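You operate a simulated robot arm through the tools that you are given. There is no shell and no other tool. Be economical: measure what you need, move in short steps, check, and stop when the job is done.

The job below is to be done with a simulated robot arm. You get a single attempt, and the scene is never put back.

JOB
Swill the soapy sponge clean in a basin of fresh water.
Fine: shut the waste, run the basin about a third full, dip the sponge till the soap is gone, open the waste and let the water out, press the sponge out and lay it back; tap off.

It is judged by the outcome, as a careful person would: the job done as asked, and still so three seconds after it is handed in. It fails if anything else is knocked over, pushed out of place, dropped, spilled or broken.

ROBOT AND FRAMES
A 6-joint arm with a two-finger parallel gripper, fixed in place. Base frame: the origin is at the foot of the arm, x ahead of it, y to its left, z up. Lengths are in mm, angles in degrees, forces in N, time in s.
With the tool pointing down near the work surface it reaches from about 320 to 700 mm from the base axis. Its first joint turns from -166.0 to 166.0 degrees. Payload 4.1 kg.
Tool frame: the origin (TCP) lies between the finger pads and is the grasp point; the fingertips stand 23 mm ahead of it; z points along the fingers, y is the line along which they close. The gripper opens to 94 mm. The fingers are 38 mm wide and 10 mm thick; the gripper's body (54 by 96 mm) begins 39 mm behind the TCP.
Orientation is that of the tool frame in the base frame, as a unit quaternion [x, y, z, w]. With the fingers straight down and closing along the base's y, the tool's x points along the base's -x, its y along +y and its z along -z.

CONTROLS
- The arm moves only by the tool servo_tool. Its argument "series" is a list of rows, each a list of 6 numbers: the shift along the base's x, y, z in units of 100 mm (1.0 is 100 mm), then the turn, a rotation vector about the base's x, y, z in units of 120 degrees (1.0 is 120 degrees). In form: [[x, y, z, ax, ay, az], ...]. A call has 1 to 10 rows; each row is the pose to reach, as a shift and turn from the pose commanded when the call began. "grip" is the gripper command, from -1 (fully open) to 1 (shut), values between in proportion, set as the call begins (left out, the last holds). A call with a number of a shift or a turn outside -1 to 1 is refused whole. Each row takes 0.2 s and may step no farther than 50 mm and 8.6 degrees from the row before; otherwise, or with a gripper value out of range, the whole call is refused. A pose out of reach is approached as far as the arm can. The call stops where the force on the tool passes 90 N (or 10 N more than at its start, if that is more) or the arm is blocked; 0.2 s more then pass. The fingers move at their own pace (about 45 mm/s each) and stop on an object; they squeeze with about 38 N. The grip force told is the motor's: it shows also when the fingers shut on nothing. Time passes only in rows, and 0.2 s behind the last, so rows that repeat a pose let the fingers close. The reply holds the time, the measured pose of the TCP, the force on the tool along the base axes, the opening and the grip force, in the units named above and with some noise.
- Cameras (640 x 400 px; columns grow to the right, rows downward): "scene" is fixed at [47.7, -648.5, 1645.6]; the picture's right is [0.82, -0.58, 0.00], its down [-0.41, -0.58, -0.71] and it looks along [0.41, 0.58, -0.71] (base axes); focal length 339 px, centre (320, 200). "wrist" rides on the gripper at [-39, 0, -44] in the tool frame; the picture's right is [0.00, -1.00, 0.00], its down [0.97, 0.00, -0.24] and it looks along [0.24, 0.00, 0.97] (tool axes); focal length 218 px, centre (320, 200). There is no depth. A picture from a camera that has moved, and an enlarged one, comes with that camera's place and axes in the base frame and with its lens.
- snapshot(camera): a new picture of that camera. The clock stands still meanwhile.
- slide_trunk(by): slides the trunk up (or, below 0, down) by that many mm; the arm rides with it, the base frame stays. It gives what a move gives, with no picture.
- inspect(camera, box): a new picture of the part [left, top, right, bottom] of that camera's present view, enlarged. The clock stands still meanwhile.
- job_done(): hands the job in; it is judged then, once.

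Work in short steps. Places have to be worked out from the pictures, the camera data and where the tool is seen: move nearer, look again, correct. Check each grasp and each placing, and mend what went wrong. You have 120 turns and 64 pictures in all, those below and enlarged ones among them. Open the gripper and draw the arm clear of the work before you hand the job in, unless the task says otherwise; then end with one line.

The tools are called after ">>>" as a command line: name --pt "numbers of a row" for each row, then --argument value for the rest, lists and objects as JSON in quotes. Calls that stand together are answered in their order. servo_tool: Moves the arm, as the interface text tells. Its arguments: {"type":"object","properties":{"series":{"type":"array"},"grip":{"type":"number"}},"required":["series"]} The other tools are called the same way: slide_trunk (by) slides the trunk up or down; snapshot (camera) takes a picture; inspect (camera, box) takes an enlarged picture of a part of a camera's view; job_done () hands the job in.

At the start:

```text
clock: 0.0
tcp_pos: [349.6, -78.5, 1307.6]
orientation: [0.001, 1.0, 0.001, 0.0]
ft_force: [-0.1, 0.6, 0.2]
grip_width: 93.9
grip_force: 0.0
trunk travel left (down, up): [-500.0, 90.0]
```

scene: 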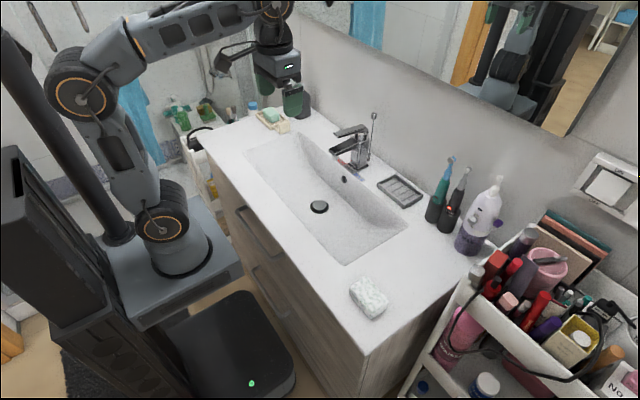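
wrist: 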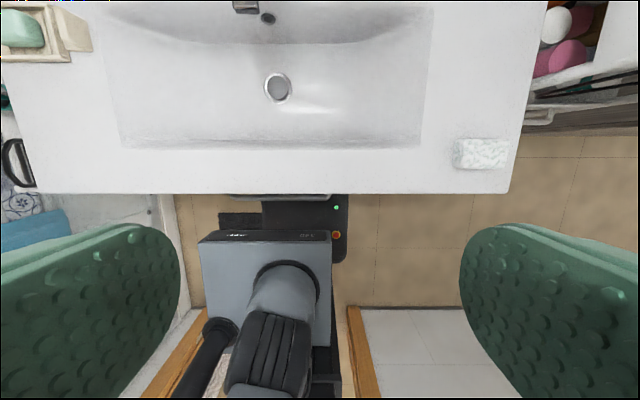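

I start by looking closer at the tap, waste and sponge.

>>> inspect --camera "scene" --box '[290, 100, 450, 220]'

>>> inspect --camera "scene" --box '[290, 180, 450, 330]'

```text
3.33 times, centred on (370, 160) of scene
camera zoom: at [47.7, -648.5, 1645.6], right [0.82, -0.58, 0.0], down [-0.41, -0.58, -0.71], along [0.41, 0.58, -0.71], focal length 1130 px, centre (153, 333)
```

zoom: 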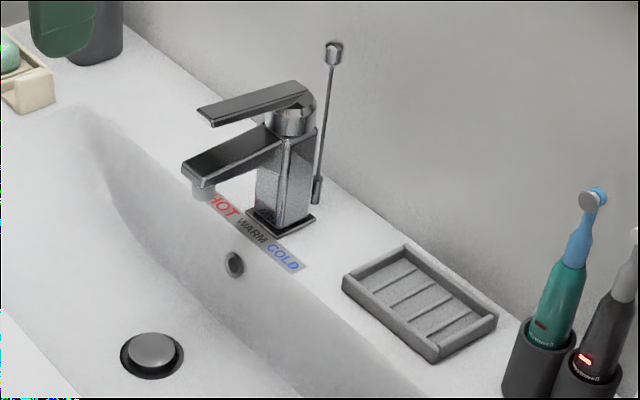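

```text
2.67 times, centred on (370, 255) of scene
camera zoom: at [47.7, -648.5, 1645.6], right [0.82, -0.58, 0.0], down [-0.41, -0.58, -0.71], along [0.41, 0.58, -0.71], focal length 904 px, centre (187, 53)
```

zoom: 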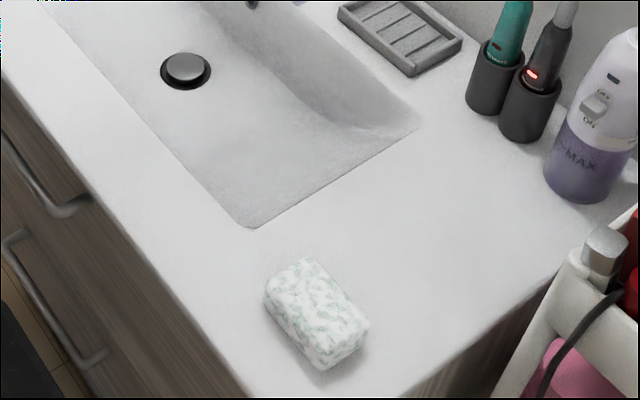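

The waste is a pop-up (cap raised, so open) with a lift rod behind the tap, estimated near (734, 24, 1077). The tap is near (680, 17), the sponge at about (374, -388) and the drain at about (525, 25). I'll go over the tap for a better look.

>>> servo_tool --pt "0.4 0.2 0 0 0 0" --pt "0.8 0.4 0 0 0 0" --pt "1.0 0.6 0 0 0 0" --pt "1.0 0.95 0 0 0 0"

>>> servo_tool --pt "0.4 0 0 0 0 0" --pt "0.8 0 0 0 0 0" --pt "1.0 0 0 0 0 0"

>>> snapshot --camera "wrist"

```text
clock: 1.0
tcp_pos: [449.3, 16.3, 1308.4]
orientation: [0.001, 1.0, 0.001, 0.001]
ft_force: [0.8, -0.9, -0.4]
grip_width: 94.1
grip_force: 0.1
trunk travel left (down, up): [-500.0, 90.0]
```

```text
clock: 1.8
tcp_pos: [551.6, 16.7, 1308.5]
orientation: [0.0, 1.0, 0.0, -0.002]
ft_force: [-0.4, -0.5, 0.2]
grip_width: 94.2
grip_force: 0.0
trunk travel left (down, up): [-500.0, 90.0]
```

```text
59 pictures are left
camera wrist: at [589.8, 16.2, 1352.4], right [0.0, -1.0, 0.0], down [-0.97, 0.0, 0.24], along [-0.24, 0.0, -0.97], focal length 218 px, centre (320, 200)
```

wrist: 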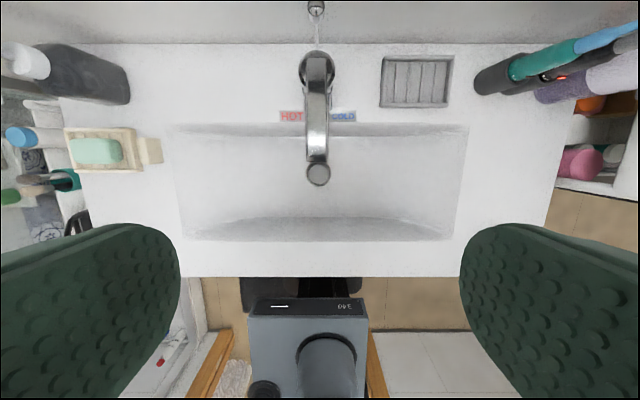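

Lever is straight ahead (warm), y≈18; knob is confirmed near (734, 20, 1077), wall at x≈770. I tilt the tool forward about 40° to reach the knob and look again.

>>> servo_tool --pt "0.2 0.0 -0.1 0 -0.0667 0" --pt "0.4 0.02 -0.2 0 -0.1333 0" --pt "0.6 0.03 -0.3 0 -0.2 0" --pt "0.8 0.03 -0.4 0 -0.2667 0" --pt "0.9 0.03 -0.6 0 -0.3333 0" --grip -0.06

>>> snapshot --camera "wrist"

>>> snapshot --camera "scene"

```text
clock: 3.0
tcp_pos: [640.6, 20.4, 1248.7]
orientation: [-0.001, 0.939, 0.001, 0.343]
ft_force: [-0.2, -0.2, -0.7]
grip_width: 49.8
grip_force: 0.1
trunk travel left (down, up): [-500.0, 90.0]
```

```text
58 pictures are left
camera wrist: at [641.7, 19.3, 1307.9], right [0.0, -1.0, 0.0], down [-0.9, 0.0, -0.44], along [0.44, 0.0, -0.9], focal length 218 px, centre (320, 200)
```

wrist: 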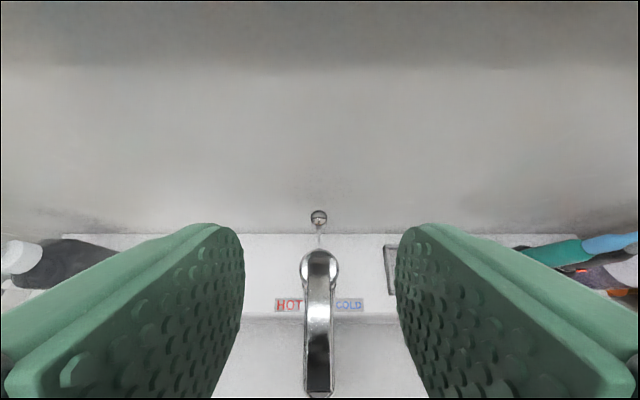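

```text
57 pictures are left
```

scene: 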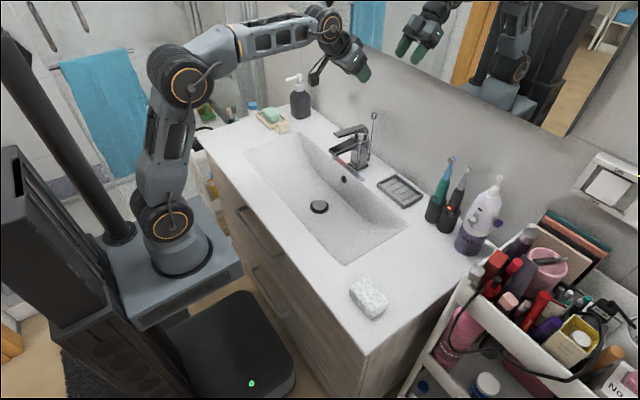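

Knob fixes at (734, 20, 1078). I approach it along a steep line from above.

>>> servo_tool --pt "0.3 0 -0.3 0 0 0" --pt "0.6 0 -0.6 0 0 0" --pt "0.75 0 -0.95 0 0 0"

>>> servo_tool --pt "0.06 0 -0.25 0 0 0" --pt "0.14 0 -0.5 0 0 0" --pt "0.14 0 -0.69 0 0 0"

>>> snapshot --camera "wrist"

>>> inspect --camera "scene" --box '[290, 60, 450, 220]'

```text
clock: 3.8
tcp_pos: [716.4, 18.1, 1153.9]
orientation: [0.0, 0.94, 0.001, 0.342]
ft_force: [-0.6, -0.6, -0.6]
grip_width: 49.9
grip_force: 0.1
trunk travel left (down, up): [-500.0, 90.0]
```

```text
clock: 4.6
tcp_pos: [728.4, 19.0, 1085.1]
orientation: [0.001, 0.94, 0.0, 0.342]
ft_force: [0.1, -0.6, -0.6]
grip_width: 49.7
grip_force: 0.0
trunk travel left (down, up): [-500.0, 90.0]
```

```text
56 pictures are left
camera wrist: at [730.6, 19.8, 1144.1], right [0.0, -1.0, 0.0], down [-0.9, 0.0, -0.44], along [0.44, 0.0, -0.9], focal length 218 px, centre (320, 200)
```

wrist: 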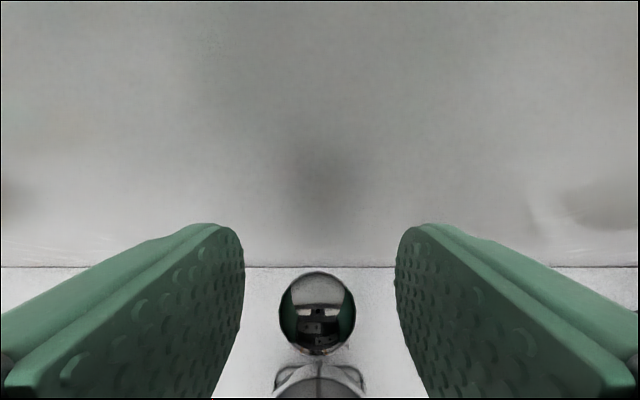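

```text
2.50 times, centred on (370, 140) of scene
camera zoom: at [47.7, -648.5, 1645.6], right [0.82, -0.58, 0.0], down [-0.41, -0.58, -0.71], along [0.41, 0.58, -0.71], focal length 848 px, centre (195, 350)
```

zoom: 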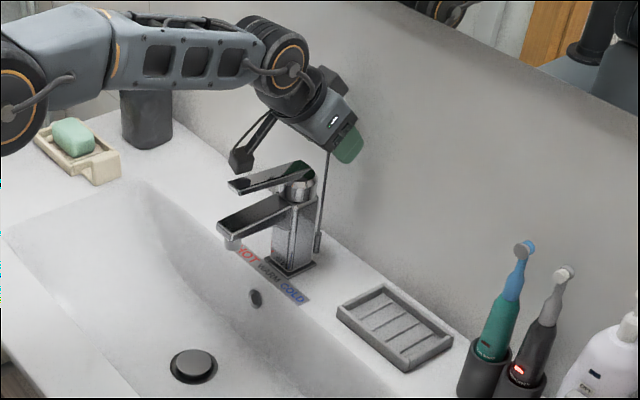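

The knob sits centred between the fingers, so I close on it.

>>> servo_tool --pt "0 0 0 0 0 0" --pt "0 0 0 0 0 0" --pt "0 0 0 0 0 0" --pt "0 0 0 0 0 0" --grip 1

```text
clock: 5.6
tcp_pos: [730.0, 19.8, 1085.1]
orientation: [0.0, 0.94, 0.0, 0.342]
ft_force: [0.4, 2.7, 0.4]
grip_width: 17.9
grip_force: 44.7
trunk travel left (down, up): [-500.0, 90.0]
```

Gripped (17.9 mm). Now I pull it straight up in small steps.

>>> servo_tool --pt "0 0 0.05 0 0 0" --pt "0 0 0.1 0 0 0" --pt "0 0 0.15 0 0 0" --pt "0 0 0.2 0 0 0"

>>> inspect --camera "scene" --box '[290, 60, 450, 220]'

```text
clock: 6.6
tcp_pos: [729.6, 20.7, 1100.2]
orientation: [0.0, 0.941, 0.0, 0.339]
ft_force: [-1.4, 3.0, -10.9]
grip_width: 17.7
grip_force: 44.7
trunk travel left (down, up): [-500.0, 90.0]
```

```text
2.50 times, centred on (370, 140) of scene
camera zoom: at [47.7, -648.5, 1645.6], right [0.82, -0.58, 0.0], down [-0.41, -0.58, -0.71], along [0.41, 0.58, -0.71], focal length 848 px, centre (195, 350)
```

zoom: 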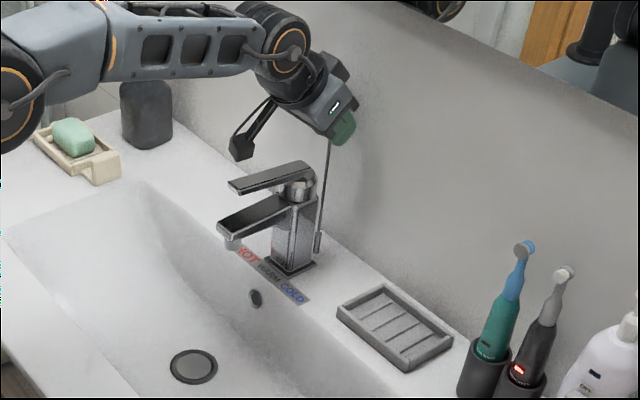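

The plug cap is now flush: waste shut, rod at its upper stop (about 15 mm up). I release the knob, draw back up and check it stays.

>>> servo_tool --pt "0 0 0.15 0 0 0" --pt "0 0 0.15 0 0 0" --pt "0 0 0.15 0 0 0" --pt "-0.14 0 0.5 0 0 0" --pt "-0.3 0 0.9 0 0 0" --grip -0.06

>>> servo_tool --pt "-0.3 0 0.3 0 0.0667 0" --pt "-0.6 0 0.4 0 0.1333 0" --pt "-0.9 0 0.4 0 0.2 0" --pt "-1.0 0 0.4 0 0.2667 0" --pt "-1.0 0 0.4 0 0.3333 0"

>>> snapshot --camera "wrist"

>>> inspect --camera "scene" --box '[290, 100, 450, 220]'

```text
clock: 7.8
tcp_pos: [698.4, 19.9, 1194.3]
orientation: [0.0, 0.94, 0.0, 0.342]
ft_force: [0.9, -1.0, 0.0]
grip_width: 49.7
grip_force: 0.1
trunk travel left (down, up): [-500.0, 90.0]
```

```text
clock: 9.0
tcp_pos: [598.9, 19.5, 1233.7]
orientation: [0.001, 1.0, 0.0, -0.001]
ft_force: [-0.1, -0.3, 0.4]
grip_width: 49.9
grip_force: 0.1
trunk travel left (down, up): [-500.0, 90.0]
```

```text
53 pictures are left
camera wrist: at [637.0, 19.8, 1278.9], right [0.0, -1.0, 0.0], down [-0.97, 0.0, 0.24], along [-0.24, 0.0, -0.97], focal length 218 px, centre (320, 200)
```

wrist: 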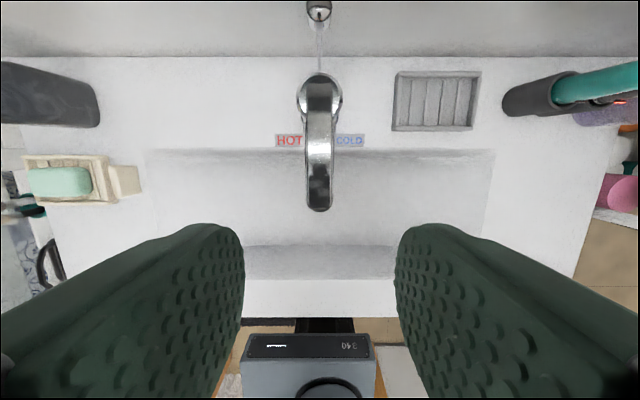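

```text
3.33 times, centred on (370, 160) of scene
camera zoom: at [47.7, -648.5, 1645.6], right [0.82, -0.58, 0.0], down [-0.41, -0.58, -0.71], along [0.41, 0.58, -0.71], focal length 1130 px, centre (153, 333)
```

zoom: 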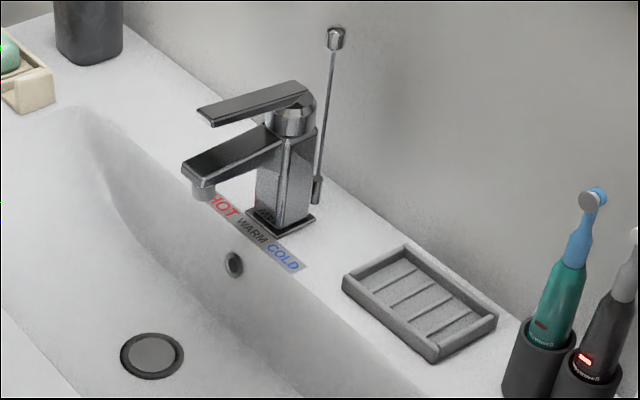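

Waste stays shut. The lever tip is at about (578, 20, 1072), so I descend to straddle it.

>>> servo_tool --pt "0 0 -0.4 0 0 0" --pt "0 0 -0.8 0 0 0" --pt "-0.06 0 -1.0 0 0 0"

>>> servo_tool --pt "0 0 -0.3 0 0 0" --pt "0 0 -0.58 0 0 0"

>>> inspect --camera "scene" --box '[290, 80, 450, 220]'

```text
clock: 9.8
tcp_pos: [594.2, 19.9, 1134.0]
orientation: [-0.001, 1.0, 0.0, -0.001]
ft_force: [0.3, 0.0, 0.8]
grip_width: 49.9
grip_force: 0.1
trunk travel left (down, up): [-500.0, 90.0]
```

```text
clock: 10.4
tcp_pos: [593.5, 19.6, 1075.9]
orientation: [0.001, 1.0, 0.0, 0.0]
ft_force: [0.1, -1.3, 0.4]
grip_width: 50.0
grip_force: 0.1
trunk travel left (down, up): [-500.0, 90.0]
```

```text
2.86 times, centred on (370, 150) of scene
camera zoom: at [47.7, -648.5, 1645.6], right [0.82, -0.58, 0.0], down [-0.41, -0.58, -0.71], along [0.41, 0.58, -0.71], focal length 969 px, centre (177, 343)
```

zoom: 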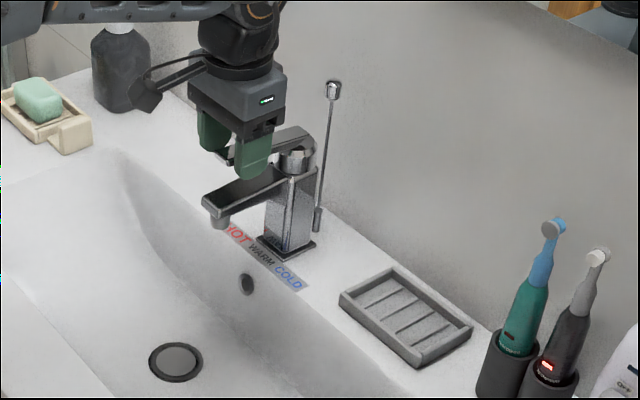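

The fingers straddle the lever. I close, then lift the tip about 20 mm.

>>> servo_tool --pt "0 0 0 0 0 0" --pt "0 0 0 0 0 0" --pt "0 0 0 0 0 0" --pt "0 0 0 0 0 0" --grip 1

>>> servo_tool --pt "0 0 0.06 0 0 0" --pt "0 0 0.12 0 0 0" --pt "0 0 0.18 0 0 0"

>>> inspect --camera "scene" --box '[290, 80, 450, 220]'

```text
clock: 11.4
tcp_pos: [594.6, 20.2, 1076.1]
orientation: [-0.001, 1.0, -0.001, 0.0]
ft_force: [-0.1, 0.0, -2.2]
grip_width: 25.3
grip_force: 45.0
trunk travel left (down, up): [-500.0, 90.0]
```

```text
clock: 12.2
tcp_pos: [594.4, 20.4, 1091.8]
orientation: [0.0, 1.0, 0.0, -0.001]
ft_force: [9.1, 1.6, -16.5]
grip_width: 25.5
grip_force: 44.9
trunk travel left (down, up): [-500.0, 90.0]
```

```text
2.86 times, centred on (370, 150) of scene
camera zoom: at [47.7, -648.5, 1645.6], right [0.82, -0.58, 0.0], down [-0.41, -0.58, -0.71], along [0.41, 0.58, -0.71], focal length 969 px, centre (177, 343)
```

zoom: 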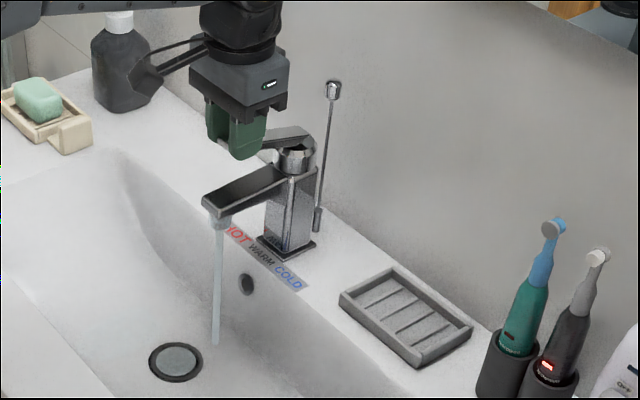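

Water runs. I hold the lever and wait, watching the level.

>>> servo_tool --pt "0 0 0 0 0 0" --pt "0 0 0 0 0 0" --pt "0 0 0 0 0 0" --pt "0 0 0 0 0 0" --pt "0 0 0 0 0 0" --pt "0 0 0 0 0 0" --pt "0 0 0 0 0 0" --pt "0 0 0 0 0 0" --pt "0 0 0 0 0 0" --pt "0 0 0 0 0 0"

>>> inspect --camera "scene" --box '[230, 110, 430, 270]'

```text
clock: 14.4
tcp_pos: [595.5, 19.7, 1093.0]
orientation: [0.0, 1.0, 0.0, -0.001]
ft_force: [11.1, 2.9, -11.5]
grip_width: 25.3
grip_force: 45.1
trunk travel left (down, up): [-500.0, 90.0]
```

```text
2.50 times, centred on (330, 190) of scene
camera zoom: at [47.7, -648.5, 1645.6], right [0.82, -0.58, 0.0], down [-0.41, -0.58, -0.71], along [0.41, 0.58, -0.71], focal length 848 px, centre (295, 225)
```

zoom: 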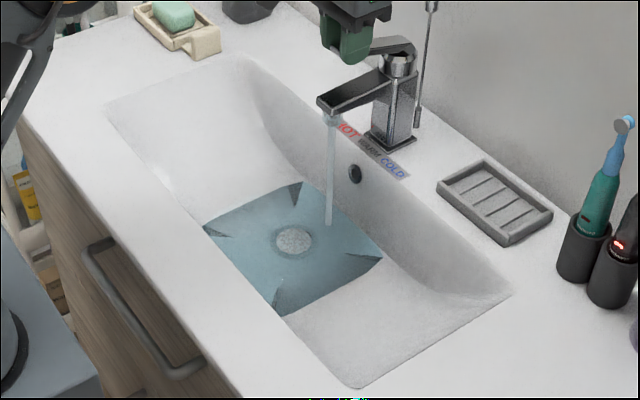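

It's filling well (still shallow). Two more seconds.

>>> servo_tool --pt "0 0 0 0 0 0" --pt "0 0 0 0 0 0" --pt "0 0 0 0 0 0" --pt "0 0 0 0 0 0" --pt "0 0 0 0 0 0" --pt "0 0 0 0 0 0" --pt "0 0 0 0 0 0" --pt "0 0 0 0 0 0" --pt "0 0 0 0 0 0" --pt "0 0 0 0 0 0"

>>> inspect --camera "scene" --box '[230, 110, 430, 270]'

```text
clock: 16.6
tcp_pos: [594.1, 19.3, 1092.8]
orientation: [0.0, 1.0, 0.0, -0.001]
ft_force: [15.2, 2.0, -5.8]
grip_width: 25.4
grip_force: 45.0
trunk travel left (down, up): [-500.0, 90.0]
```

```text
2.50 times, centred on (330, 190) of scene
camera zoom: at [47.7, -648.5, 1645.6], right [0.82, -0.58, 0.0], down [-0.41, -0.58, -0.71], along [0.41, 0.58, -0.71], focal length 848 px, centre (295, 225)
```

zoom: 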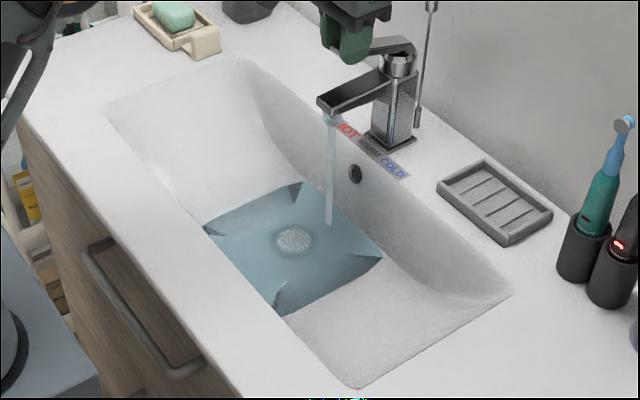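

The level rises only slowly; I raise the lever a bit more and keep waiting.

>>> servo_tool --pt "0.02 0 0.05 0 0 0" --pt "0.03 0 0.1 0 0 0" --pt "0.03 0 0.1 0 0 0" --pt "0.03 0 0.1 0 0 0" --pt "0.03 0 0.1 0 0 0" --pt "0.03 0 0.1 0 0 0" --pt "0.03 0 0.1 0 0 0" --pt "0.03 0 0.1 0 0 0" --pt "0.03 0 0.1 0 0 0" --pt "0.03 0 0.1 0 0 0"

>>> servo_tool --pt "0 0 0 0 0 0" --pt "0 0 0 0 0 0" --pt "0 0 0 0 0 0" --pt "0 0 0 0 0 0" --pt "0 0 0 0 0 0" --pt "0 0 0 0 0 0" --pt "0 0 0 0 0 0" --pt "0 0 0 0 0 0" --pt "0 0 0 0 0 0" --pt "0 0 0 0 0 0"

>>> inspect --camera "scene" --box '[230, 110, 430, 270]'

```text
clock: 18.8
tcp_pos: [597.1, 20.0, 1104.0]
orientation: [0.001, 1.0, 0.0, -0.001]
ft_force: [0.9, 2.4, -12.3]
grip_width: 25.3
grip_force: 45.1
trunk travel left (down, up): [-500.0, 90.0]
```

```text
clock: 21.0
tcp_pos: [596.7, 20.8, 1103.4]
orientation: [-0.001, 1.0, 0.0, 0.0]
ft_force: [3.2, 2.1, -7.6]
grip_width: 25.0
grip_force: 45.2
trunk travel left (down, up): [-500.0, 90.0]
```

```text
2.50 times, centred on (330, 190) of scene
camera zoom: at [47.7, -648.5, 1645.6], right [0.82, -0.58, 0.0], down [-0.41, -0.58, -0.71], along [0.41, 0.58, -0.71], focal length 848 px, centre (295, 225)
```

zoom: 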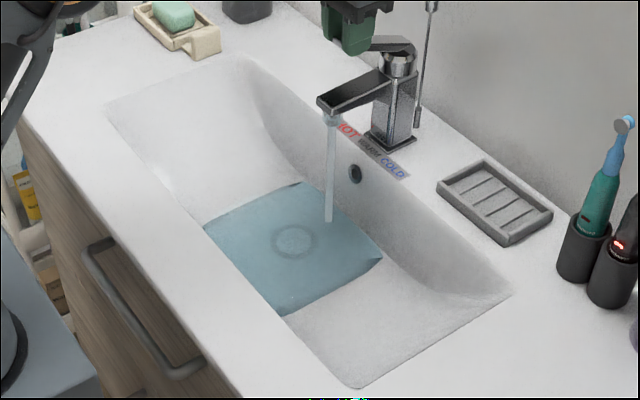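

The floor is now covered; stream end suggests level z≈799, target ≈ 820–825. I open further and wait several seconds.

>>> servo_tool --pt "0.03 0 0.05 0 0 0" --pt "0.04 0 0.1 0 0 0" --pt "0.04 0 0.1 0 0 0" --pt "0.04 0 0.1 0 0 0" --pt "0.04 0 0.1 0 0 0" --pt "0.04 0 0.1 0 0 0" --pt "0.04 0 0.1 0 0 0" --pt "0.04 0 0.1 0 0 0" --pt "0.04 0 0.1 0 0 0" --pt "0.04 0 0.1 0 0 0"

>>> servo_tool --pt "0 0 0 0 0 0" --pt "0 0 0 0 0 0" --pt "0 0 0 0 0 0" --pt "0 0 0 0 0 0" --pt "0 0 0 0 0 0" --pt "0 0 0 0 0 0" --pt "0 0 0 0 0 0" --pt "0 0 0 0 0 0" --pt "0 0 0 0 0 0" --pt "0 0 0 0 0 0"

>>> servo_tool --pt "0 0 0 0 0 0" --pt "0 0 0 0 0 0" --pt "0 0 0 0 0 0" --pt "0 0 0 0 0 0" --pt "0 0 0 0 0 0" --pt "0 0 0 0 0 0" --pt "0 0 0 0 0 0" --pt "0 0 0 0 0 0" --pt "0 0 0 0 0 0" --pt "0 0 0 0 0 0"

>>> inspect --camera "scene" --box '[230, 110, 430, 270]'

```text
clock: 23.2
tcp_pos: [600.7, 20.2, 1111.8]
orientation: [0.0, 1.0, -0.001, -0.001]
ft_force: [-3.0, 2.1, -12.0]
grip_width: 25.3
grip_force: 45.5
trunk travel left (down, up): [-500.0, 90.0]
```

```text
clock: 25.4
tcp_pos: [600.6, 19.3, 1113.7]
orientation: [0.0, 1.0, 0.0, 0.001]
ft_force: [1.1, 1.6, -7.0]
grip_width: 25.1
grip_force: 45.3
trunk travel left (down, up): [-500.0, 90.0]
```

```text
clock: 27.6
tcp_pos: [602.0, 19.5, 1111.9]
orientation: [0.001, 1.0, 0.0, 0.0]
ft_force: [4.3, 1.4, -1.5]
grip_width: 25.3
grip_force: 45.6
trunk travel left (down, up): [-500.0, 90.0]
```

```text
2.50 times, centred on (330, 190) of scene
camera zoom: at [47.7, -648.5, 1645.6], right [0.82, -0.58, 0.0], down [-0.41, -0.58, -0.71], along [0.41, 0.58, -0.71], focal length 848 px, centre (295, 225)
```

zoom: 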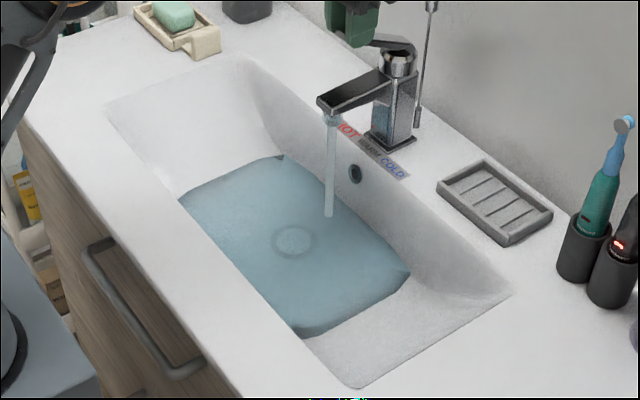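

Level is near z≈808 and rising. Four more seconds.

>>> servo_tool --pt "0 0 0 0 0 0" --pt "0 0 0 0 0 0" --pt "0 0 0 0 0 0" --pt "0 0 0 0 0 0" --pt "0 0 0 0 0 0" --pt "0 0 0 0 0 0" --pt "0 0 0 0 0 0" --pt "0 0 0 0 0 0" --pt "0 0 0 0 0 0" --pt "0 0 0 0 0 0"

>>> servo_tool --pt "0 0 0 0 0 0" --pt "0 0 0 0 0 0" --pt "0 0 0 0 0 0" --pt "0 0 0 0 0 0" --pt "0 0 0 0 0 0" --pt "0 0 0 0 0 0" --pt "0 0 0 0 0 0" --pt "0 0 0 0 0 0" --pt "0 0 0 0 0 0" --pt "0 0 0 0 0 0"

>>> inspect --camera "scene" --box '[230, 110, 430, 270]'

```text
clock: 29.8
tcp_pos: [601.7, 19.7, 1114.0]
orientation: [0.0, 1.0, 0.0, -0.001]
ft_force: [5.6, 2.2, 0.5]
grip_width: 25.3
grip_force: 45.1
trunk travel left (down, up): [-500.0, 90.0]
```

```text
clock: 32.0
tcp_pos: [600.5, 19.9, 1111.8]
orientation: [-0.001, 1.0, 0.0, 0.0]
ft_force: [5.7, 3.0, 1.3]
grip_width: 25.2
grip_force: 44.8
trunk travel left (down, up): [-500.0, 90.0]
```

```text
2.50 times, centred on (330, 190) of scene
camera zoom: at [47.7, -648.5, 1645.6], right [0.82, -0.58, 0.0], down [-0.41, -0.58, -0.71], along [0.41, 0.58, -0.71], focal length 848 px, centre (295, 225)
```

zoom: 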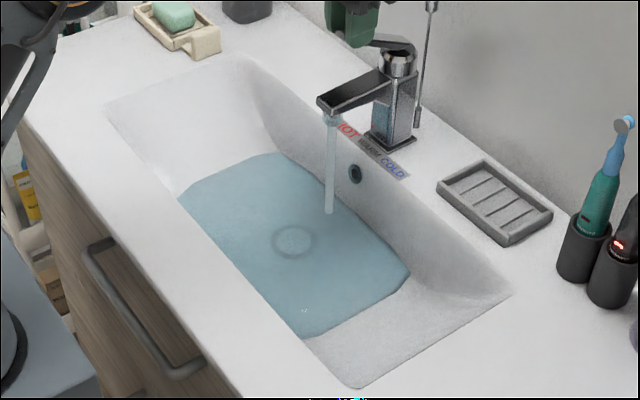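

Level about z≈812, roughly a fifth. Keep running ~8 s more.

>>> servo_tool --pt "0 0 0 0 0 0" --pt "0 0 0 0 0 0" --pt "0 0 0 0 0 0" --pt "0 0 0 0 0 0" --pt "0 0 0 0 0 0" --pt "0 0 0 0 0 0" --pt "0 0 0 0 0 0" --pt "0 0 0 0 0 0" --pt "0 0 0 0 0 0" --pt "0 0 0 0 0 0"

>>> servo_tool --pt "0 0 0 0 0 0" --pt "0 0 0 0 0 0" --pt "0 0 0 0 0 0" --pt "0 0 0 0 0 0" --pt "0 0 0 0 0 0" --pt "0 0 0 0 0 0" --pt "0 0 0 0 0 0" --pt "0 0 0 0 0 0" --pt "0 0 0 0 0 0" --pt "0 0 0 0 0 0"

>>> servo_tool --pt "0 0 0 0 0 0" --pt "0 0 0 0 0 0" --pt "0 0 0 0 0 0" --pt "0 0 0 0 0 0" --pt "0 0 0 0 0 0" --pt "0 0 0 0 0 0" --pt "0 0 0 0 0 0" --pt "0 0 0 0 0 0" --pt "0 0 0 0 0 0" --pt "0 0 0 0 0 0"

>>> inspect --camera "scene" --box '[230, 110, 430, 270]'

```text
clock: 34.2
tcp_pos: [600.4, 19.4, 1113.8]
orientation: [0.0, 1.0, 0.0, 0.001]
ft_force: [4.8, 1.9, -0.1]
grip_width: 25.6
grip_force: 45.5
trunk travel left (down, up): [-500.0, 90.0]
```

```text
clock: 36.4
tcp_pos: [601.2, 20.5, 1113.7]
orientation: [-0.001, 1.0, 0.0, 0.0]
ft_force: [3.6, 2.5, -2.2]
grip_width: 25.4
grip_force: 45.0
trunk travel left (down, up): [-500.0, 90.0]
```

```text
clock: 38.6
tcp_pos: [601.5, 20.0, 1113.0]
orientation: [0.0, 1.0, 0.0, 0.001]
ft_force: [2.3, 1.3, -2.5]
grip_width: 25.2
grip_force: 45.3
trunk travel left (down, up): [-500.0, 90.0]
```

```text
2.50 times, centred on (330, 190) of scene
camera zoom: at [47.7, -648.5, 1645.6], right [0.82, -0.58, 0.0], down [-0.41, -0.58, -0.71], along [0.41, 0.58, -0.71], focal length 848 px, centre (295, 225)
```

zoom: 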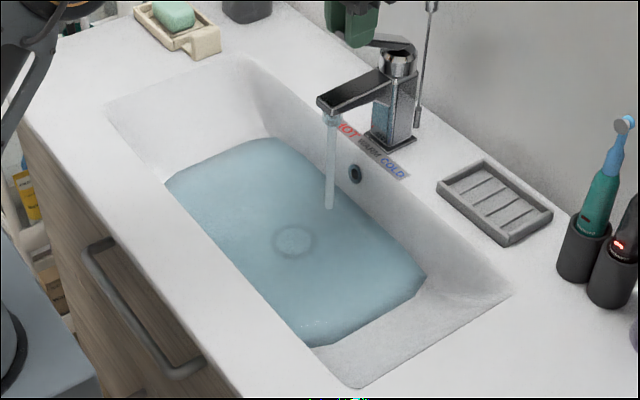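

Level is now about z≈823, a third full. I shut the tap by bringing the lever back down.

>>> servo_tool --pt "-0.03 0 -0.1 0 0 0" --pt "-0.05 0 -0.2 0 0 0" --pt "-0.07 0 -0.3 0 0 0" --pt "-0.07 0 -0.4 0 0 0" --pt "-0.07 0 -0.43 0 0 0"

>>> inspect --camera "scene" --box '[230, 90, 430, 270]'

```text
clock: 39.8
tcp_pos: [590.8, 20.8, 1073.0]
orientation: [0.0, 1.0, -0.001, 0.002]
ft_force: [-1.8, 1.1, 31.2]
grip_width: 25.3
grip_force: 45.3
trunk travel left (down, up): [-500.0, 90.0]
```

```text
2.22 times, centred on (330, 180) of scene
camera zoom: at [47.7, -648.5, 1645.6], right [0.82, -0.58, 0.0], down [-0.41, -0.58, -0.71], along [0.41, 0.58, -0.71], focal length 754 px, centre (298, 244)
```

zoom: 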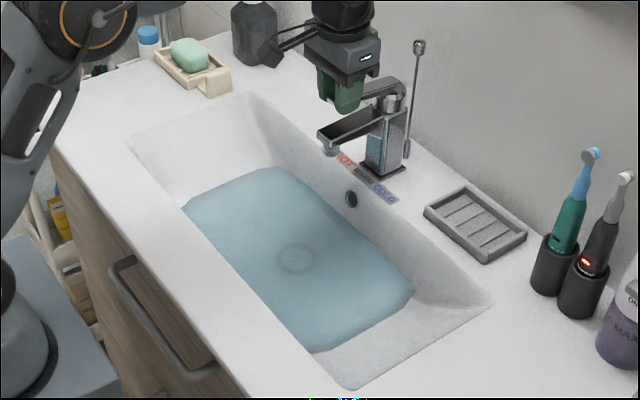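

Tap is off. Release the lever and rise clear.

>>> servo_tool --pt "0 0 0.02 0 0 0" --pt "0 0 0.02 0 0 0" --pt "0 0 0.02 0 0 0" --pt "0 0 0.3 0 0 0" --pt "0 0 0.7 0 0 0" --pt "0 0 1.0 0 0 0" --grip -0.06

>>> servo_tool --pt "-0.3 -0.3 0 0 0 -0.07" --pt "-0.6 -0.6 0 0 0 -0.14" --pt "-0.8 -0.9 0 0 0 -0.21" --pt "-0.9 -1.0 0 0 0 -0.28" --pt "-0.9 -1.0 0 0 0 -0.35" --pt "-0.9 -1.0 0 0 0 -0.42" --grip -1

>>> servo_tool --pt "-0.3 -0.3 0 0 0 -0.07" --pt "-0.6 -0.6 0 0 0 -0.14" --pt "-0.8 -0.9 0 0 0 -0.21" --pt "-0.9 -1.0 0 0 0 -0.28" --pt "-0.9 -1.0 0 0 0 -0.33"

>>> servo_tool --pt "-0.1 -0.4 0 0 0 0" --pt "-0.2 -0.8 0 0 0 0" --pt "-0.33 -1.0 0 0 0 0"

>>> snapshot --camera "wrist"

```text
clock: 41.2
tcp_pos: [593.4, 19.7, 1171.0]
orientation: [-0.001, 1.0, 0.001, 0.0]
ft_force: [0.4, -0.1, 0.3]
grip_width: 49.7
grip_force: 0.1
trunk travel left (down, up): [-500.0, 90.0]
```

```text
clock: 42.6
tcp_pos: [503.8, -80.9, 1171.9]
orientation: [0.426, 0.905, -0.001, 0.0]
ft_force: [-1.0, -0.2, -0.2]
grip_width: 94.0
grip_force: 0.1
trunk travel left (down, up): [-500.0, 90.0]
```

```text
clock: 43.8
tcp_pos: [413.7, -180.3, 1170.7]
orientation: [0.708, 0.707, 0.0, 0.0]
ft_force: [-0.7, -0.4, 0.4]
grip_width: 94.2
grip_force: 0.0
trunk travel left (down, up): [-500.0, 90.0]
```

```text
clock: 44.6
tcp_pos: [379.9, -282.3, 1170.8]
orientation: [0.707, 0.707, -0.001, 0.0]
ft_force: [-0.7, -0.2, -0.1]
grip_width: 94.1
grip_force: 0.0
trunk travel left (down, up): [-500.0, 90.0]
```

```text
42 pictures are left
camera wrist: at [379.4, -321.3, 1215.6], right [-1.0, 0.0, 0.0], down [0.0, 0.97, 0.24], along [0.0, 0.24, -0.97], focal length 218 px, centre (320, 200)
```

wrist: 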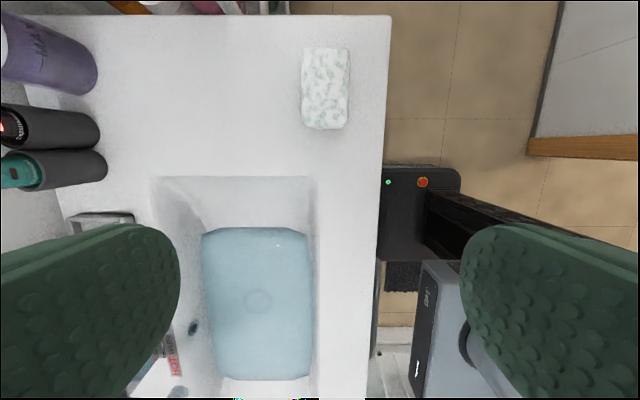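

Sponge lies at about (373, -387), ~57 × 90 mm, top about z 930. I move over it and descend with fingers either side along x.

>>> servo_tool --pt "-0.03 -0.4 -0.3 0 0 0" --pt "-0.06 -0.8 -0.6 0 0 0" --pt "-0.07 -1.0 -1.0 0 0 0"

>>> servo_tool --pt "0 -0.05 -0.4 0 0 0" --pt "0 -0.05 -0.8 0 0 0"

>>> snapshot --camera "wrist"

>>> inspect --camera "scene" --box '[290, 220, 450, 340]'

```text
clock: 45.4
tcp_pos: [374.0, -383.4, 1069.9]
orientation: [0.707, 0.707, 0.0, 0.0]
ft_force: [-0.3, 0.3, 0.0]
grip_width: 94.2
grip_force: 0.1
trunk travel left (down, up): [-500.0, 90.0]
```

```text
clock: 46.0
tcp_pos: [372.8, -386.2, 990.4]
orientation: [0.707, 0.708, 0.0, -0.001]
ft_force: [-0.5, -0.2, -0.2]
grip_width: 93.9
grip_force: 0.1
trunk travel left (down, up): [-500.0, 90.0]
```

```text
41 pictures are left
camera wrist: at [373.1, -425.1, 1035.8], right [-1.0, 0.0, 0.0], down [0.0, 0.97, 0.24], along [0.0, 0.24, -0.97], focal length 218 px, centre (320, 200)
```

wrist: 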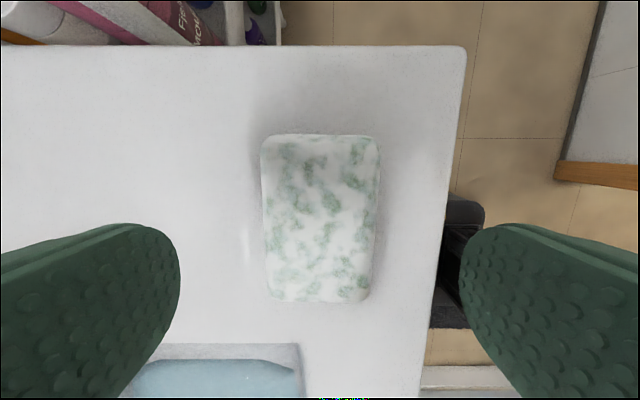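

```text
3.33 times, centred on (370, 280) of scene
camera zoom: at [47.7, -648.5, 1645.6], right [0.82, -0.58, 0.0], down [-0.41, -0.58, -0.71], along [0.41, 0.58, -0.71], focal length 1130 px, centre (153, -67)
```

zoom: 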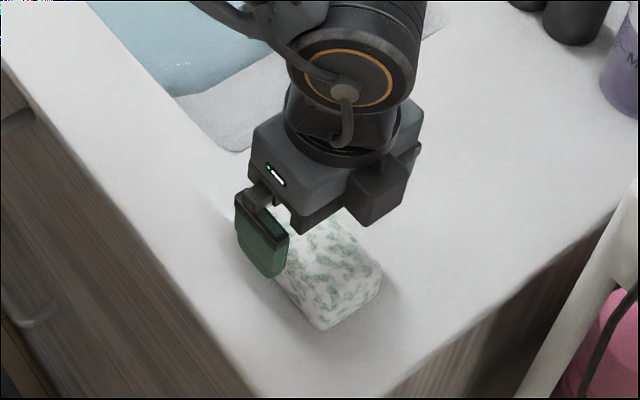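

Sponge is centred between the fingers. I lower to z≈927 and close gently to about 45 mm to hold it.

>>> servo_tool --pt "0 0 -0.3 0 0 0" --pt "0 0 -0.5 0 0 0" --pt "0 0 -0.62 0 0 0"

>>> servo_tool --pt "0 0 0 0 0 0" --pt "0 0 0 0 0 0" --pt "0 0 0 0 0 0" --pt "0 0 0 0 0 0" --pt "0 0 0 0 0 0" --grip 0.1

```text
clock: 46.8
tcp_pos: [372.8, -385.3, 926.3]
orientation: [0.707, 0.707, 0.0, 0.0]
ft_force: [-0.2, 0.8, 0.0]
grip_width: 94.0
grip_force: 0.1
trunk travel left (down, up): [-500.0, 90.0]
```

```text
clock: 48.0
tcp_pos: [373.0, -385.3, 928.1]
orientation: [0.707, 0.707, 0.0, 0.0]
ft_force: [-0.5, -0.6, 0.1]
grip_width: 54.1
grip_force: 38.2
trunk travel left (down, up): [-500.0, 90.0]
```

Held (54 mm, 38 N). I lift and carry it over the basin.

>>> servo_tool --pt "0 0 0.3 0 0 0" --pt "0 0 0.6 0 0 0" --pt "0.2 0.3 0.8 0 0 0" --pt "0.4 0.7 0.9 0 0 0" --pt "0.6 1.0 0.9 0 0 0"

>>> servo_tool --pt "0.2 0.4 0 0 0 0" --pt "0.4 0.8 0 0 0 0" --pt "0.5 1.0 0 0 0 0"

>>> servo_tool --pt "0.1 0.4 0 0 0 0" --pt "0.15 0.8 0 0 0 0" --pt "0.15 1.0 0 0 0 0" --pt "0.15 1.0 0 0 0 0"

>>> snapshot --camera "scene"

>>> snapshot --camera "wrist"

```text
clock: 49.2
tcp_pos: [431.4, -285.0, 1019.8]
orientation: [0.707, 0.707, 0.001, 0.001]
ft_force: [0.4, 0.3, -1.4]
grip_width: 42.5
grip_force: 0.1
trunk travel left (down, up): [-500.0, 90.0]
```

```text
clock: 50.0
tcp_pos: [483.8, -185.4, 1019.5]
orientation: [0.707, 0.707, 0.0, 0.0]
ft_force: [0.1, 0.4, -0.1]
grip_width: 42.2
grip_force: 0.1
trunk travel left (down, up): [-500.0, 90.0]
```

```text
clock: 51.0
tcp_pos: [498.9, -85.0, 1020.9]
orientation: [0.707, 0.707, 0.001, 0.0]
ft_force: [-0.6, -0.1, -0.3]
grip_width: 42.4
grip_force: 0.0
trunk travel left (down, up): [-500.0, 90.0]
```

```text
39 pictures are left
```

scene: 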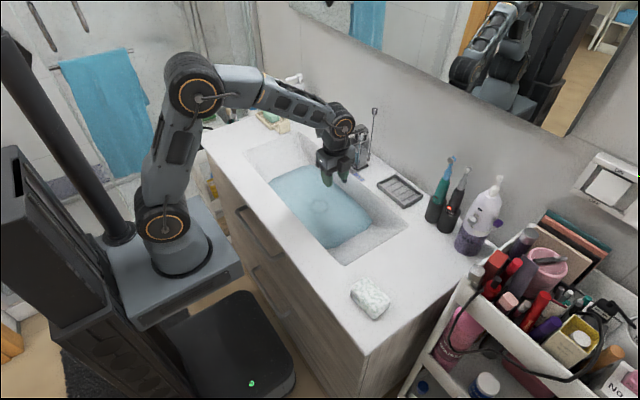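

```text
38 pictures are left
camera wrist: at [498.5, -123.6, 1065.0], right [-1.0, 0.0, 0.0], down [0.0, 0.97, 0.24], along [0.0, 0.24, -0.97], focal length 218 px, centre (320, 200)
```

wrist: 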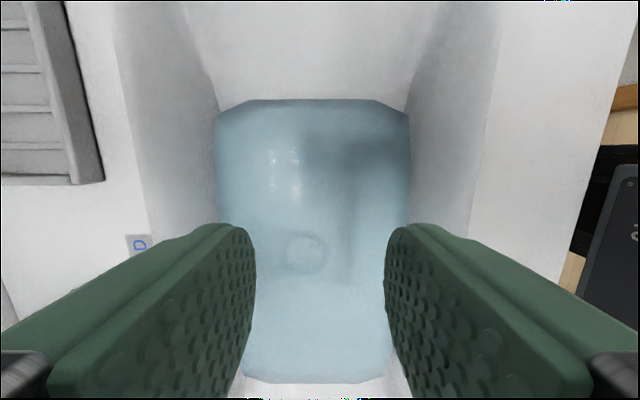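

The soapy sponge slipped out on lifting and still lies on the counter. I go back, look again and grip with full force.

>>> servo_tool --pt "-0.2 -0.4 0 0 0 0" --pt "-0.4 -0.8 0 0 0 0" --pt "-0.5 -1.0 0 0 0 0" --grip -1

>>> servo_tool --pt "-0.2 -0.4 0 0 0 0" --pt "-0.4 -0.8 0 0 0 0" --pt "-0.5 -1.0 0 0 0 0"

>>> servo_tool --pt "-0.2 -0.4 0 0 0 0" --pt "-0.25 -0.8 0 0 0 0" --pt "-0.25 -1.0 -0.2 0 0 0"

>>> snapshot --camera "wrist"

```text
clock: 51.8
tcp_pos: [447.2, -185.2, 1020.0]
orientation: [0.707, 0.707, 0.0, 0.0]
ft_force: [-0.4, -0.3, -0.9]
grip_width: 93.8
grip_force: 0.1
trunk travel left (down, up): [-500.0, 90.0]
```

```text
clock: 52.6
tcp_pos: [398.5, -285.6, 1020.0]
orientation: [0.708, 0.706, 0.0, 0.0]
ft_force: [-0.1, 0.7, -0.3]
grip_width: 93.7
grip_force: 0.0
trunk travel left (down, up): [-500.0, 90.0]
```

```text
clock: 53.4
tcp_pos: [372.4, -384.9, 999.5]
orientation: [0.707, 0.708, 0.0, 0.0]
ft_force: [0.0, -0.1, 0.1]
grip_width: 93.8
grip_force: 0.1
trunk travel left (down, up): [-500.0, 90.0]
```

```text
37 pictures are left
camera wrist: at [372.6, -424.4, 1044.8], right [-1.0, 0.0, 0.0], down [0.0, 0.97, 0.24], along [0.0, 0.24, -0.97], focal length 218 px, centre (320, 200)
```

wrist: 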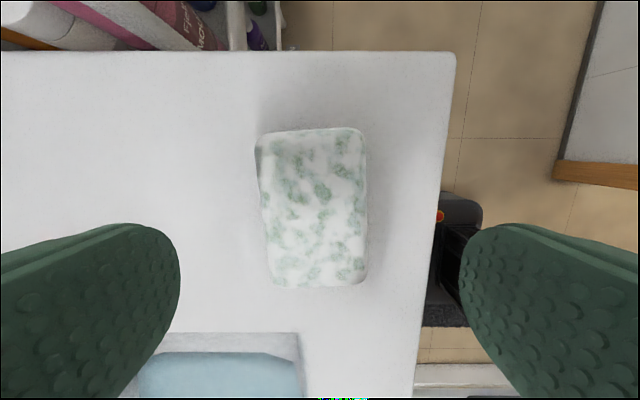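

Sponge has moved only a few mm to ≈(376, -389). Descend lower and grip fully.

>>> servo_tool --pt "0.03 -0.03 -0.4 0 0 0" --pt "0.03 -0.03 -0.65 0 0 0" --pt "0.03 -0.03 -0.75 0 0 0"

>>> servo_tool --pt "0 0 0 0 0 0" --pt "0 0 0 0 0 0" --pt "0 0 0 0 0 0" --pt "0 0 0 0 0 0" --pt "0 0 0 0 0 0" --pt "0 0 0 0 0 0" --grip 1

>>> servo_tool --pt "0 0 0.1 0 0 0" --pt "0 0 0.2 0 0 0" --pt "0 0 0.3 0 0 0" --pt "0 0 0.4 0 0 0"

>>> inspect --camera "scene" --box '[290, 200, 450, 340]'

```text
clock: 54.2
tcp_pos: [377.2, -389.8, 925.5]
orientation: [0.707, 0.707, -0.001, -0.001]
ft_force: [-1.0, 0.2, -0.3]
grip_width: 94.0
grip_force: 0.1
trunk travel left (down, up): [-500.0, 90.0]
```

```text
clock: 55.6
tcp_pos: [376.4, -389.5, 925.3]
orientation: [0.708, 0.707, 0.001, 0.0]
ft_force: [0.0, -0.6, -0.6]
grip_width: 54.3
grip_force: 37.6
trunk travel left (down, up): [-500.0, 90.0]
```

```text
clock: 56.6
tcp_pos: [377.2, -389.7, 964.3]
orientation: [0.707, 0.707, 0.0, 0.0]
ft_force: [-0.4, -1.1, 0.0]
grip_width: 54.2
grip_force: 37.9
trunk travel left (down, up): [-500.0, 90.0]
```

```text
2.86 times, centred on (370, 270) of scene
camera zoom: at [47.7, -648.5, 1645.6], right [0.82, -0.58, 0.0], down [-0.41, -0.58, -0.71], along [0.41, 0.58, -0.71], focal length 969 px, centre (177, 0)
```

zoom: 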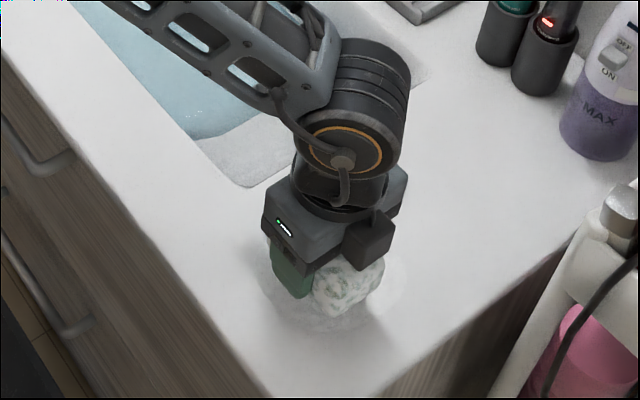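

Now it's lifting with the fingers at 54 mm. I carry it at a gentler pace over the basin, checking the width.

>>> servo_tool --pt "0 0 0.15 0 0 0" --pt "0 0 0.3 0 0 0" --pt "0.05 0.15 0.4 0 0 0" --pt "0.15 0.35 0.4 0 0 0" --pt "0.25 0.55 0.4 0 0 0" --pt "0.35 0.75 0.4 0 0 0" --pt "0.45 0.95 0.4 0 0 0"

>>> servo_tool --pt "0.1 0.2 0 0 0 0" --pt "0.2 0.4 0 0 0 0" --pt "0.3 0.6 0 0 0 0" --pt "0.4 0.8 0 0 0 0" --pt "0.5 1.0 0 0 0 0"

>>> servo_tool --pt "0.1 0.2 0 0 0 0" --pt "0.2 0.4 0 0 0 0" --pt "0.28 0.6 0 0 0 0" --pt "0.28 0.8 0 0 0 0" --pt "0.28 1.0 0 0 0 0"

>>> servo_tool --pt "0 0.2 0 0 0 0" --pt "0 0.4 0 0 0 0" --pt "0 0.53 0 0 0 0" --pt "0 0.53 -0.2 0 0 0" --pt "0 0.53 -0.4 0 0 0"

>>> snapshot --camera "scene"

>>> snapshot --camera "wrist"

```text
clock: 58.2
tcp_pos: [421.7, -290.9, 1002.5]
orientation: [0.707, 0.707, 0.0, 0.0]
ft_force: [0.2, 1.3, -0.3]
grip_width: 54.3
grip_force: 37.8
trunk travel left (down, up): [-500.0, 90.0]
```

```text
clock: 59.4
tcp_pos: [471.1, -192.8, 1001.9]
orientation: [0.707, 0.708, 0.0, 0.0]
ft_force: [0.1, 0.0, -0.2]
grip_width: 54.2
grip_force: 38.0
trunk travel left (down, up): [-500.0, 90.0]
```

```text
clock: 60.6
tcp_pos: [498.3, -93.7, 1003.2]
orientation: [0.707, 0.707, 0.0, 0.0]
ft_force: [-0.2, -0.1, 0.2]
grip_width: 54.3
grip_force: 38.7
trunk travel left (down, up): [-500.0, 90.0]
```

```text
clock: 61.8
tcp_pos: [499.2, -40.4, 964.1]
orientation: [0.708, 0.707, 0.0, 0.0]
ft_force: [0.5, -0.5, -0.4]
grip_width: 54.0
grip_force: 38.1
trunk travel left (down, up): [-500.0, 90.0]
```

```text
35 pictures are left
```

scene: 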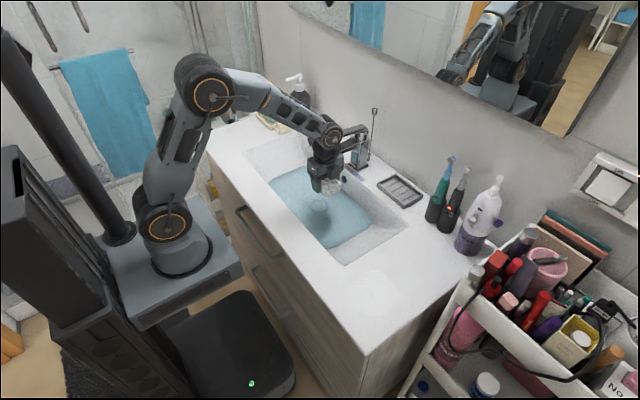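

```text
34 pictures are left
camera wrist: at [499.0, -78.9, 1008.7], right [-1.0, 0.0, 0.0], down [0.0, 0.97, 0.24], along [0.0, 0.24, -0.97], focal length 218 px, centre (320, 200)
```

wrist: 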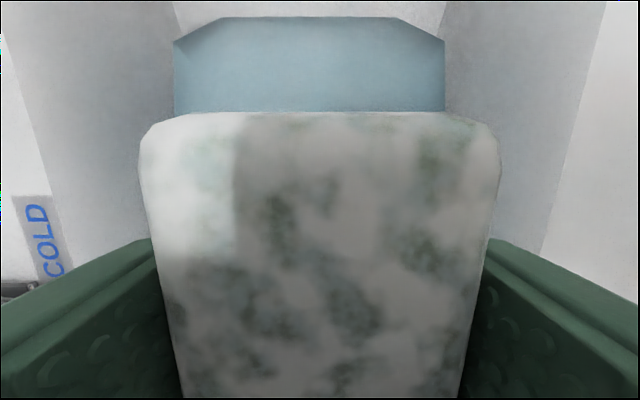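

The sponge is held well and level (top ≈ TCP+5). I lower it into the water, then swish and squeeze.

>>> servo_tool --pt "0 0 -0.25 0 0 0" --pt "0 0 -0.5 0 0 0" --pt "0 0 -0.75 0 0 0" --pt "0 0 -1.0 0 0 0"

>>> servo_tool --pt "0 0 -0.15 0 0 0" --pt "0 0 -0.3 0 0 0" --pt "0 0 -0.4 0 0 0"

>>> inspect --camera "scene" --box '[230, 110, 430, 270]'

```text
clock: 62.8
tcp_pos: [499.1, -39.0, 864.0]
orientation: [0.707, 0.707, 0.0, 0.001]
ft_force: [-0.4, -0.3, -0.4]
grip_width: 54.4
grip_force: 38.4
trunk travel left (down, up): [-500.0, 90.0]
```

```text
clock: 63.6
tcp_pos: [498.3, -39.7, 823.4]
orientation: [0.707, 0.707, 0.0, -0.001]
ft_force: [0.0, -0.1, -0.6]
grip_width: 54.4
grip_force: 37.5
trunk travel left (down, up): [-500.0, 90.0]
```

```text
2.50 times, centred on (330, 190) of scene
camera zoom: at [47.7, -648.5, 1645.6], right [0.82, -0.58, 0.0], down [-0.41, -0.58, -0.71], along [0.41, 0.58, -0.71], focal length 848 px, centre (295, 225)
```

zoom: 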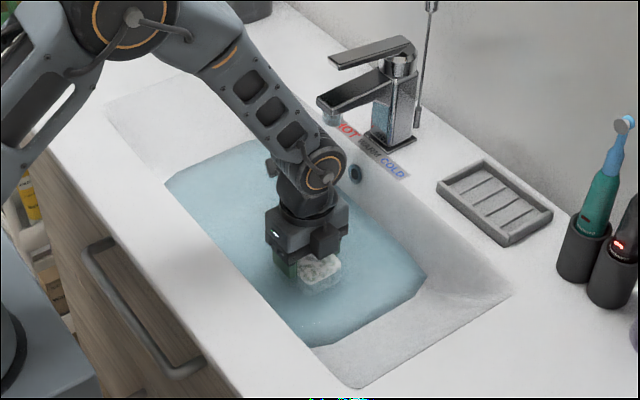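

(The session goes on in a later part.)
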